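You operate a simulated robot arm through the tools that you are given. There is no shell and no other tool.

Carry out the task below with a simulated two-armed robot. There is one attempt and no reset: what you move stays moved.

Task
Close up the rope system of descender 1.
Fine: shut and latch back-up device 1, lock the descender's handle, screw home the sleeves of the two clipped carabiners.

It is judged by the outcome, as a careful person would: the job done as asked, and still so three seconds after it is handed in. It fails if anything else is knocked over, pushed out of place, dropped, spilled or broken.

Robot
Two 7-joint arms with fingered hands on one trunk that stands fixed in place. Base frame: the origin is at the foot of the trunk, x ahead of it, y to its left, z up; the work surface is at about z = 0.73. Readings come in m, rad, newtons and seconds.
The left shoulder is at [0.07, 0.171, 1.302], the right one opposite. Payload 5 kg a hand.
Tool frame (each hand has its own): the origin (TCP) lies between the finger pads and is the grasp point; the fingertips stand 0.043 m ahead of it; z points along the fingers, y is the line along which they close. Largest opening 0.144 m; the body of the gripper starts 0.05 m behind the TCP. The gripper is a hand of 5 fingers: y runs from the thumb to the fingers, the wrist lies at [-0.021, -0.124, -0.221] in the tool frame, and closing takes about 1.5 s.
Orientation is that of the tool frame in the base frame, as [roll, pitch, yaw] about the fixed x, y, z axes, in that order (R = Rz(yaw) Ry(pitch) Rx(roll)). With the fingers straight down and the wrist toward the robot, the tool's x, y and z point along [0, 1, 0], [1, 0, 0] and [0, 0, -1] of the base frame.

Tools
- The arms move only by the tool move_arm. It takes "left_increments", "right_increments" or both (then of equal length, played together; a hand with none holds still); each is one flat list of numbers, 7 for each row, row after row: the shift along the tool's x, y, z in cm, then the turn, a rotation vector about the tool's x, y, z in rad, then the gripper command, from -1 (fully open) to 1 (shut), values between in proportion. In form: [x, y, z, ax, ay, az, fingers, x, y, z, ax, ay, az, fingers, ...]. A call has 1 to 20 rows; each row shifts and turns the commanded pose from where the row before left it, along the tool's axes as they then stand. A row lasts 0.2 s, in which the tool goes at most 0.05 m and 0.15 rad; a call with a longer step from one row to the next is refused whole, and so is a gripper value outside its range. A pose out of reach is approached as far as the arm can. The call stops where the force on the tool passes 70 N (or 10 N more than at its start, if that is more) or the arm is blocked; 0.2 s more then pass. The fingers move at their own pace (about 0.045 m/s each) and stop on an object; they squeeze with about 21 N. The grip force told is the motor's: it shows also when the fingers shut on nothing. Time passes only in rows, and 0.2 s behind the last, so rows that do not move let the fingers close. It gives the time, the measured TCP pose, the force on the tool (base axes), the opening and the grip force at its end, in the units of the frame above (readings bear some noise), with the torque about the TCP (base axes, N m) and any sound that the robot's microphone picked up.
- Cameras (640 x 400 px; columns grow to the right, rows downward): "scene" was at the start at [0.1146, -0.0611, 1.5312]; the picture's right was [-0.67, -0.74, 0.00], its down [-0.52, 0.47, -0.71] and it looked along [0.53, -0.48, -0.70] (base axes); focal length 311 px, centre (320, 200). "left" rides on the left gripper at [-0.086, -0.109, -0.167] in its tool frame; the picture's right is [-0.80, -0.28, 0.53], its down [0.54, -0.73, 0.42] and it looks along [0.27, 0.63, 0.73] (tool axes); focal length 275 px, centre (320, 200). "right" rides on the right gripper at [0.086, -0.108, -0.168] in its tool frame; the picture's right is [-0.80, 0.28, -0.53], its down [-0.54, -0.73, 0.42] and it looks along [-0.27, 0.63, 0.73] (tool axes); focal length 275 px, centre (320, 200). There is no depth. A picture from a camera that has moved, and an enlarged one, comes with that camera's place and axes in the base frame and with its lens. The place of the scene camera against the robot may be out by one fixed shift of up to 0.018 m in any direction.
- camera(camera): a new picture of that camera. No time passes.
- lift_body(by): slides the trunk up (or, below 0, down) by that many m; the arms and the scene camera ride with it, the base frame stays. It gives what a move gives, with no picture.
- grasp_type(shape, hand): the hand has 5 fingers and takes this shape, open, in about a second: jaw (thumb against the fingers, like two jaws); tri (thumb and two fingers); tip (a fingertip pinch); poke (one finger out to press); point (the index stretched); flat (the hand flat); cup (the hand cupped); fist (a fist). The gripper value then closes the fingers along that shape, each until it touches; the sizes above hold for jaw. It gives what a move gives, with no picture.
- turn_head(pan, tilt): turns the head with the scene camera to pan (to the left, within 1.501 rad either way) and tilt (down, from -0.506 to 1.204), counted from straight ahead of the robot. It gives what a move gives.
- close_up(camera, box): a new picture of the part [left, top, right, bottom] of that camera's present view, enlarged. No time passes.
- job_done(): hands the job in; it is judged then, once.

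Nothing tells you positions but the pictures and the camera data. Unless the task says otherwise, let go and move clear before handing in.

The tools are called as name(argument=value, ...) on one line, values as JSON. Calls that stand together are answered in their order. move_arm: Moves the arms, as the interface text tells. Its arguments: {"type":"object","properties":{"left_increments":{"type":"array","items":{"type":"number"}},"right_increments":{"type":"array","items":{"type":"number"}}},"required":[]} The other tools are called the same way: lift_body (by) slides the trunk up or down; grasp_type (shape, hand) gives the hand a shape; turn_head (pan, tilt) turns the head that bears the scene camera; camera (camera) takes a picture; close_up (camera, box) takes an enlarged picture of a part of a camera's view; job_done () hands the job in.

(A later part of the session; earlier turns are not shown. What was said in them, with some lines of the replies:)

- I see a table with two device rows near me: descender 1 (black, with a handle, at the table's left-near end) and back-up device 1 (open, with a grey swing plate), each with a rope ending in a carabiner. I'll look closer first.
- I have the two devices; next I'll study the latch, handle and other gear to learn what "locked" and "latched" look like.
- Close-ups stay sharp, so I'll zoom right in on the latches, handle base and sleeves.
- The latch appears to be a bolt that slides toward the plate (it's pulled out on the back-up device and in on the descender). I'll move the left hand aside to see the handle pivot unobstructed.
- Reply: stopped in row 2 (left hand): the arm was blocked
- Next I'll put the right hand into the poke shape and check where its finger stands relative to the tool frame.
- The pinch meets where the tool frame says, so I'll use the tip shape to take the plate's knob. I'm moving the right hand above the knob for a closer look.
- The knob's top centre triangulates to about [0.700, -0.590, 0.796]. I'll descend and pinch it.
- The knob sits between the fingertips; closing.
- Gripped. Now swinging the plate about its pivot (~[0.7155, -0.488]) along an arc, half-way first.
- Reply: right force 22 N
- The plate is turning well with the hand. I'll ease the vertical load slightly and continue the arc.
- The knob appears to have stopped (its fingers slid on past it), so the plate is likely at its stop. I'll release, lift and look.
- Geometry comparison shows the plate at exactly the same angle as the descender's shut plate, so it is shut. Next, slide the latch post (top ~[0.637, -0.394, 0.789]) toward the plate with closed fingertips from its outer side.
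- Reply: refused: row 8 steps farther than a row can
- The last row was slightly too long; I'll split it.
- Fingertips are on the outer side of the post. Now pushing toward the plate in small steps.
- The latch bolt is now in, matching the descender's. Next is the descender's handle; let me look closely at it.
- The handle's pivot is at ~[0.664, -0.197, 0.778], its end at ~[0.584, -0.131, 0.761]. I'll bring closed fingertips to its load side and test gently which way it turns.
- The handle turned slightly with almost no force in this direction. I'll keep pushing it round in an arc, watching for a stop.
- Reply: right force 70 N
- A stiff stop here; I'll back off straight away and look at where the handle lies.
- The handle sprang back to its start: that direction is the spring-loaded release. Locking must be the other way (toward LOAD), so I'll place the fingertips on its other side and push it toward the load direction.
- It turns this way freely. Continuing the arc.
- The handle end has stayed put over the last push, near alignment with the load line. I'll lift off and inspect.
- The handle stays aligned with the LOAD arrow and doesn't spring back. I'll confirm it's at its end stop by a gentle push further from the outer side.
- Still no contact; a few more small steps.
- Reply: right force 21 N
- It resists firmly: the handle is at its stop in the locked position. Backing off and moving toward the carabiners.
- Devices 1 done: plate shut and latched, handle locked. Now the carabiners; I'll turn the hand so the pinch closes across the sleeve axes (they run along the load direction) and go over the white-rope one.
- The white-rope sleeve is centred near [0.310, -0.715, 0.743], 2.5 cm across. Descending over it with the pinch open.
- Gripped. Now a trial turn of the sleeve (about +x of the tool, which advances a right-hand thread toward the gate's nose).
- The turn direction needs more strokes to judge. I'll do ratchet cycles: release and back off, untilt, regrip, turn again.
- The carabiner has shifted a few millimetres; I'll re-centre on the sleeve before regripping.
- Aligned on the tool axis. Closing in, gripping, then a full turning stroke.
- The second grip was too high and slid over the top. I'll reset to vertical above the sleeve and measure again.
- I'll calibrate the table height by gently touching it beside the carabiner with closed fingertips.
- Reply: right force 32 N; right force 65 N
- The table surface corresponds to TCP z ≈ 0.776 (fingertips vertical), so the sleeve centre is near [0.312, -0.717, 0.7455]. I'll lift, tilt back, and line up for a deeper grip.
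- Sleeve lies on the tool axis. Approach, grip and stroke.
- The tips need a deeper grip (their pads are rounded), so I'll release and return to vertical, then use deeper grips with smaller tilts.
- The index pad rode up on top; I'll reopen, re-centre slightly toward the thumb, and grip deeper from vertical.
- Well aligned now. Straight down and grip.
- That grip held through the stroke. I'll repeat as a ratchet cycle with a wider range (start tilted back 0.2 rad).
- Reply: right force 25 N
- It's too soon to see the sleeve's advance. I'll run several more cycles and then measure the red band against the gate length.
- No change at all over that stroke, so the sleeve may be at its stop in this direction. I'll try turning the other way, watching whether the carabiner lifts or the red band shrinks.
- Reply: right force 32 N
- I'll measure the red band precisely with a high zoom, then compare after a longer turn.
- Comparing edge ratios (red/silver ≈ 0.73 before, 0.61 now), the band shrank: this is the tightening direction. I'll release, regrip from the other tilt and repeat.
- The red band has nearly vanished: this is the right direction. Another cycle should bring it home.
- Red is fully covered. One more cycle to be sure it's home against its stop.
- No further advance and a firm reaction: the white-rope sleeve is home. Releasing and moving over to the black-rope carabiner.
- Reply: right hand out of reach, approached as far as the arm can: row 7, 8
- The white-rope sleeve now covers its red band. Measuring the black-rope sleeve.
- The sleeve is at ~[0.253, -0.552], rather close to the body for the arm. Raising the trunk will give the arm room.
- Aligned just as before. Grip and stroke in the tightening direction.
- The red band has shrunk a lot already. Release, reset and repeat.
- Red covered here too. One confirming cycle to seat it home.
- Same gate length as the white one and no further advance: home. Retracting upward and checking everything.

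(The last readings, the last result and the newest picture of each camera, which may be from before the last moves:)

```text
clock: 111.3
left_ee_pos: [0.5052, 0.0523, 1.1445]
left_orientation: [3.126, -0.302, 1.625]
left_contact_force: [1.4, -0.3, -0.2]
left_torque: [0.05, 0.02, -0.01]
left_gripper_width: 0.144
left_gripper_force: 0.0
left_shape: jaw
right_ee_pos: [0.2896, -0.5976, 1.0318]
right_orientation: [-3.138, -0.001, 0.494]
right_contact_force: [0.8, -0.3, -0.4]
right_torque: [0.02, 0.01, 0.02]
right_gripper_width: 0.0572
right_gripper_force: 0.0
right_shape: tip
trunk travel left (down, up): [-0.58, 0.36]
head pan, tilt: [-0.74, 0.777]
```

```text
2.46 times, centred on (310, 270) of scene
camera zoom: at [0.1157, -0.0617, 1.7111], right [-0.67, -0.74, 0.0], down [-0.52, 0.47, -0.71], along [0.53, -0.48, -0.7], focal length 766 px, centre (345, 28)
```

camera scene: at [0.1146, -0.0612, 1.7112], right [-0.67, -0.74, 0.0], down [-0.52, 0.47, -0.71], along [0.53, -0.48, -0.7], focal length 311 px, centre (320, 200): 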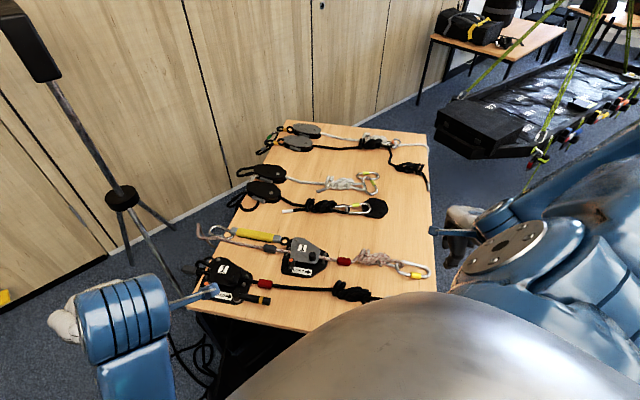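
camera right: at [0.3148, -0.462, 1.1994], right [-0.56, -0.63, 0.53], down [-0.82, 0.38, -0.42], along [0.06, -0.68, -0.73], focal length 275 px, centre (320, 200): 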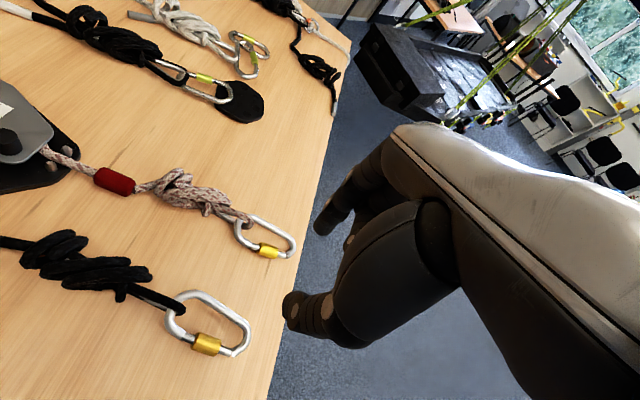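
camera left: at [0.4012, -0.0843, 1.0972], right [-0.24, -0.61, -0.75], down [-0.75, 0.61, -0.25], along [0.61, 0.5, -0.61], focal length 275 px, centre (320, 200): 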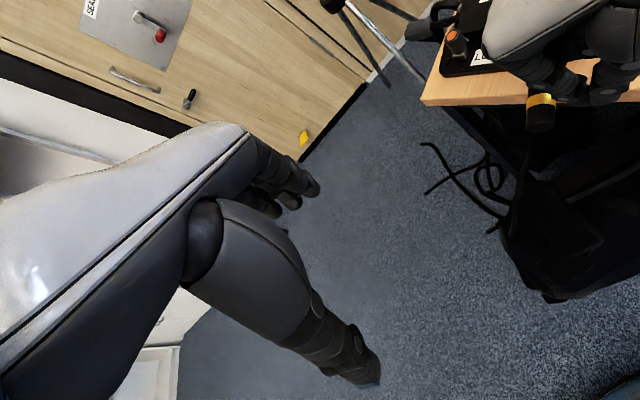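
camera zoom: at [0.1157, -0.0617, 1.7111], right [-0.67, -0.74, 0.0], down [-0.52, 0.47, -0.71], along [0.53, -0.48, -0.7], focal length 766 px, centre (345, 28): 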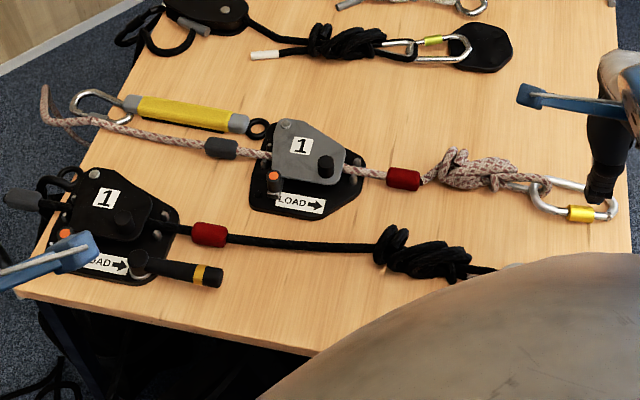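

close_up(camera="scene", box=[270, 235, 350, 290])

close_up(camera="right", box=[160, 280, 260, 360])

close_up(camera="right", box=[220, 205, 310, 275])

close_up(camera="left", box=[400, 0, 640, 160])

```text
7.27 times, centred on (310, 262) of scene
camera zoom: at [0.1157, -0.0617, 1.7111], right [-0.67, -0.74, 0.0], down [-0.52, 0.47, -0.71], along [0.53, -0.48, -0.7], focal length 2264 px, centre (393, -254)
```

zoom: 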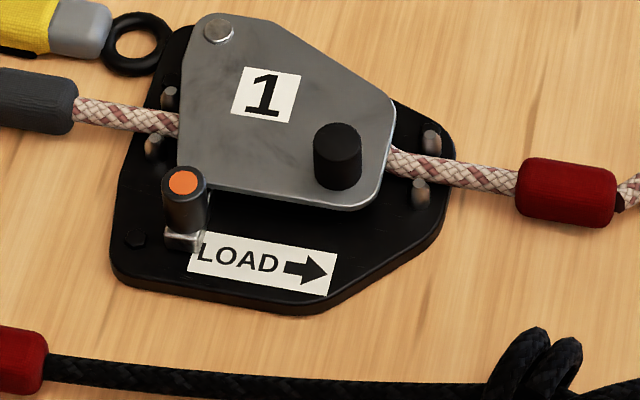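

```text
5.00 times, centred on (210, 320) of right
camera zoom: at [0.3148, -0.462, 1.1994], right [-0.56, -0.63, 0.53], down [-0.82, 0.38, -0.42], along [0.06, -0.68, -0.73], focal length 1376 px, centre (870, -400)
```

zoom: 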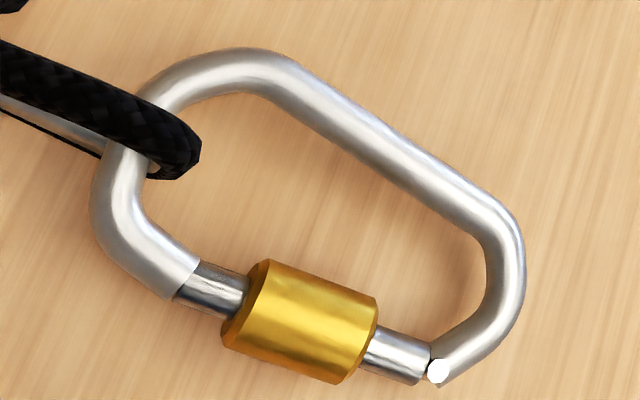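

```text
5.71 times, centred on (265, 240) of right
camera zoom: at [0.3148, -0.462, 1.1994], right [-0.56, -0.63, 0.53], down [-0.82, 0.38, -0.42], along [0.06, -0.68, -0.73], focal length 1573 px, centre (634, -29)
```

zoom: 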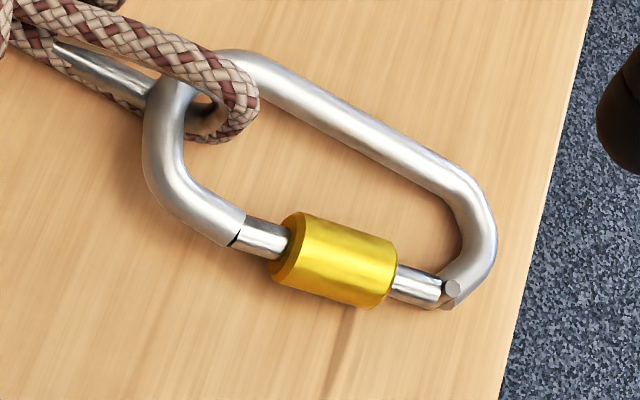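

```text
2.50 times, centred on (520, 80) of left
camera zoom: at [0.4017, -0.0849, 1.2769], right [-0.24, -0.61, -0.75], down [-0.75, 0.61, -0.25], along [0.61, 0.5, -0.61], focal length 688 px, centre (-180, 500)
```

zoom: 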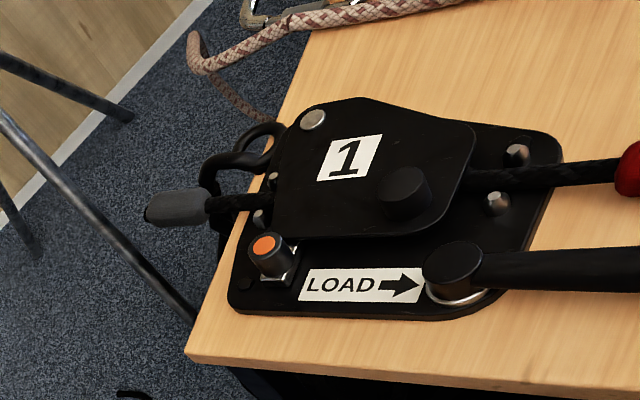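

Everything checks out: the back-up plate is shut with its latch bolt in, matching the descender's. The handle sits at its locked stop along the load line, both sleeves cover their red bands at the stop, and the hands are clear. Handing in.

job_done()

```text
The job is handed in.
```

The rope system of descender 1 is closed up, and I've handed the job in. Both hands were clear of the table, and I saw nothing else knocked or displaced in the last pictures.

- **Back-up device 1:** The plate is swung shut and the latch is pushed fully in. Both sit at the same positions as on the descender's own closed plate.
- **Descender handle:** It is locked along the load arrow and stays there. I tried the other direction first, but it sprang back, so I took that as the release side. The handle then met a firm stop in the lock direction.
- **Carabiner sleeves:** Both are screwed to their stops, with the red bands fully covered. They tighten the opposite way to what I expected. Early on, one turn the wrong way and a few slipped grips shifted the white-rope carabiner slightly.

I raised the trunk by 0.18 m to reach the second carabiner and left it there.
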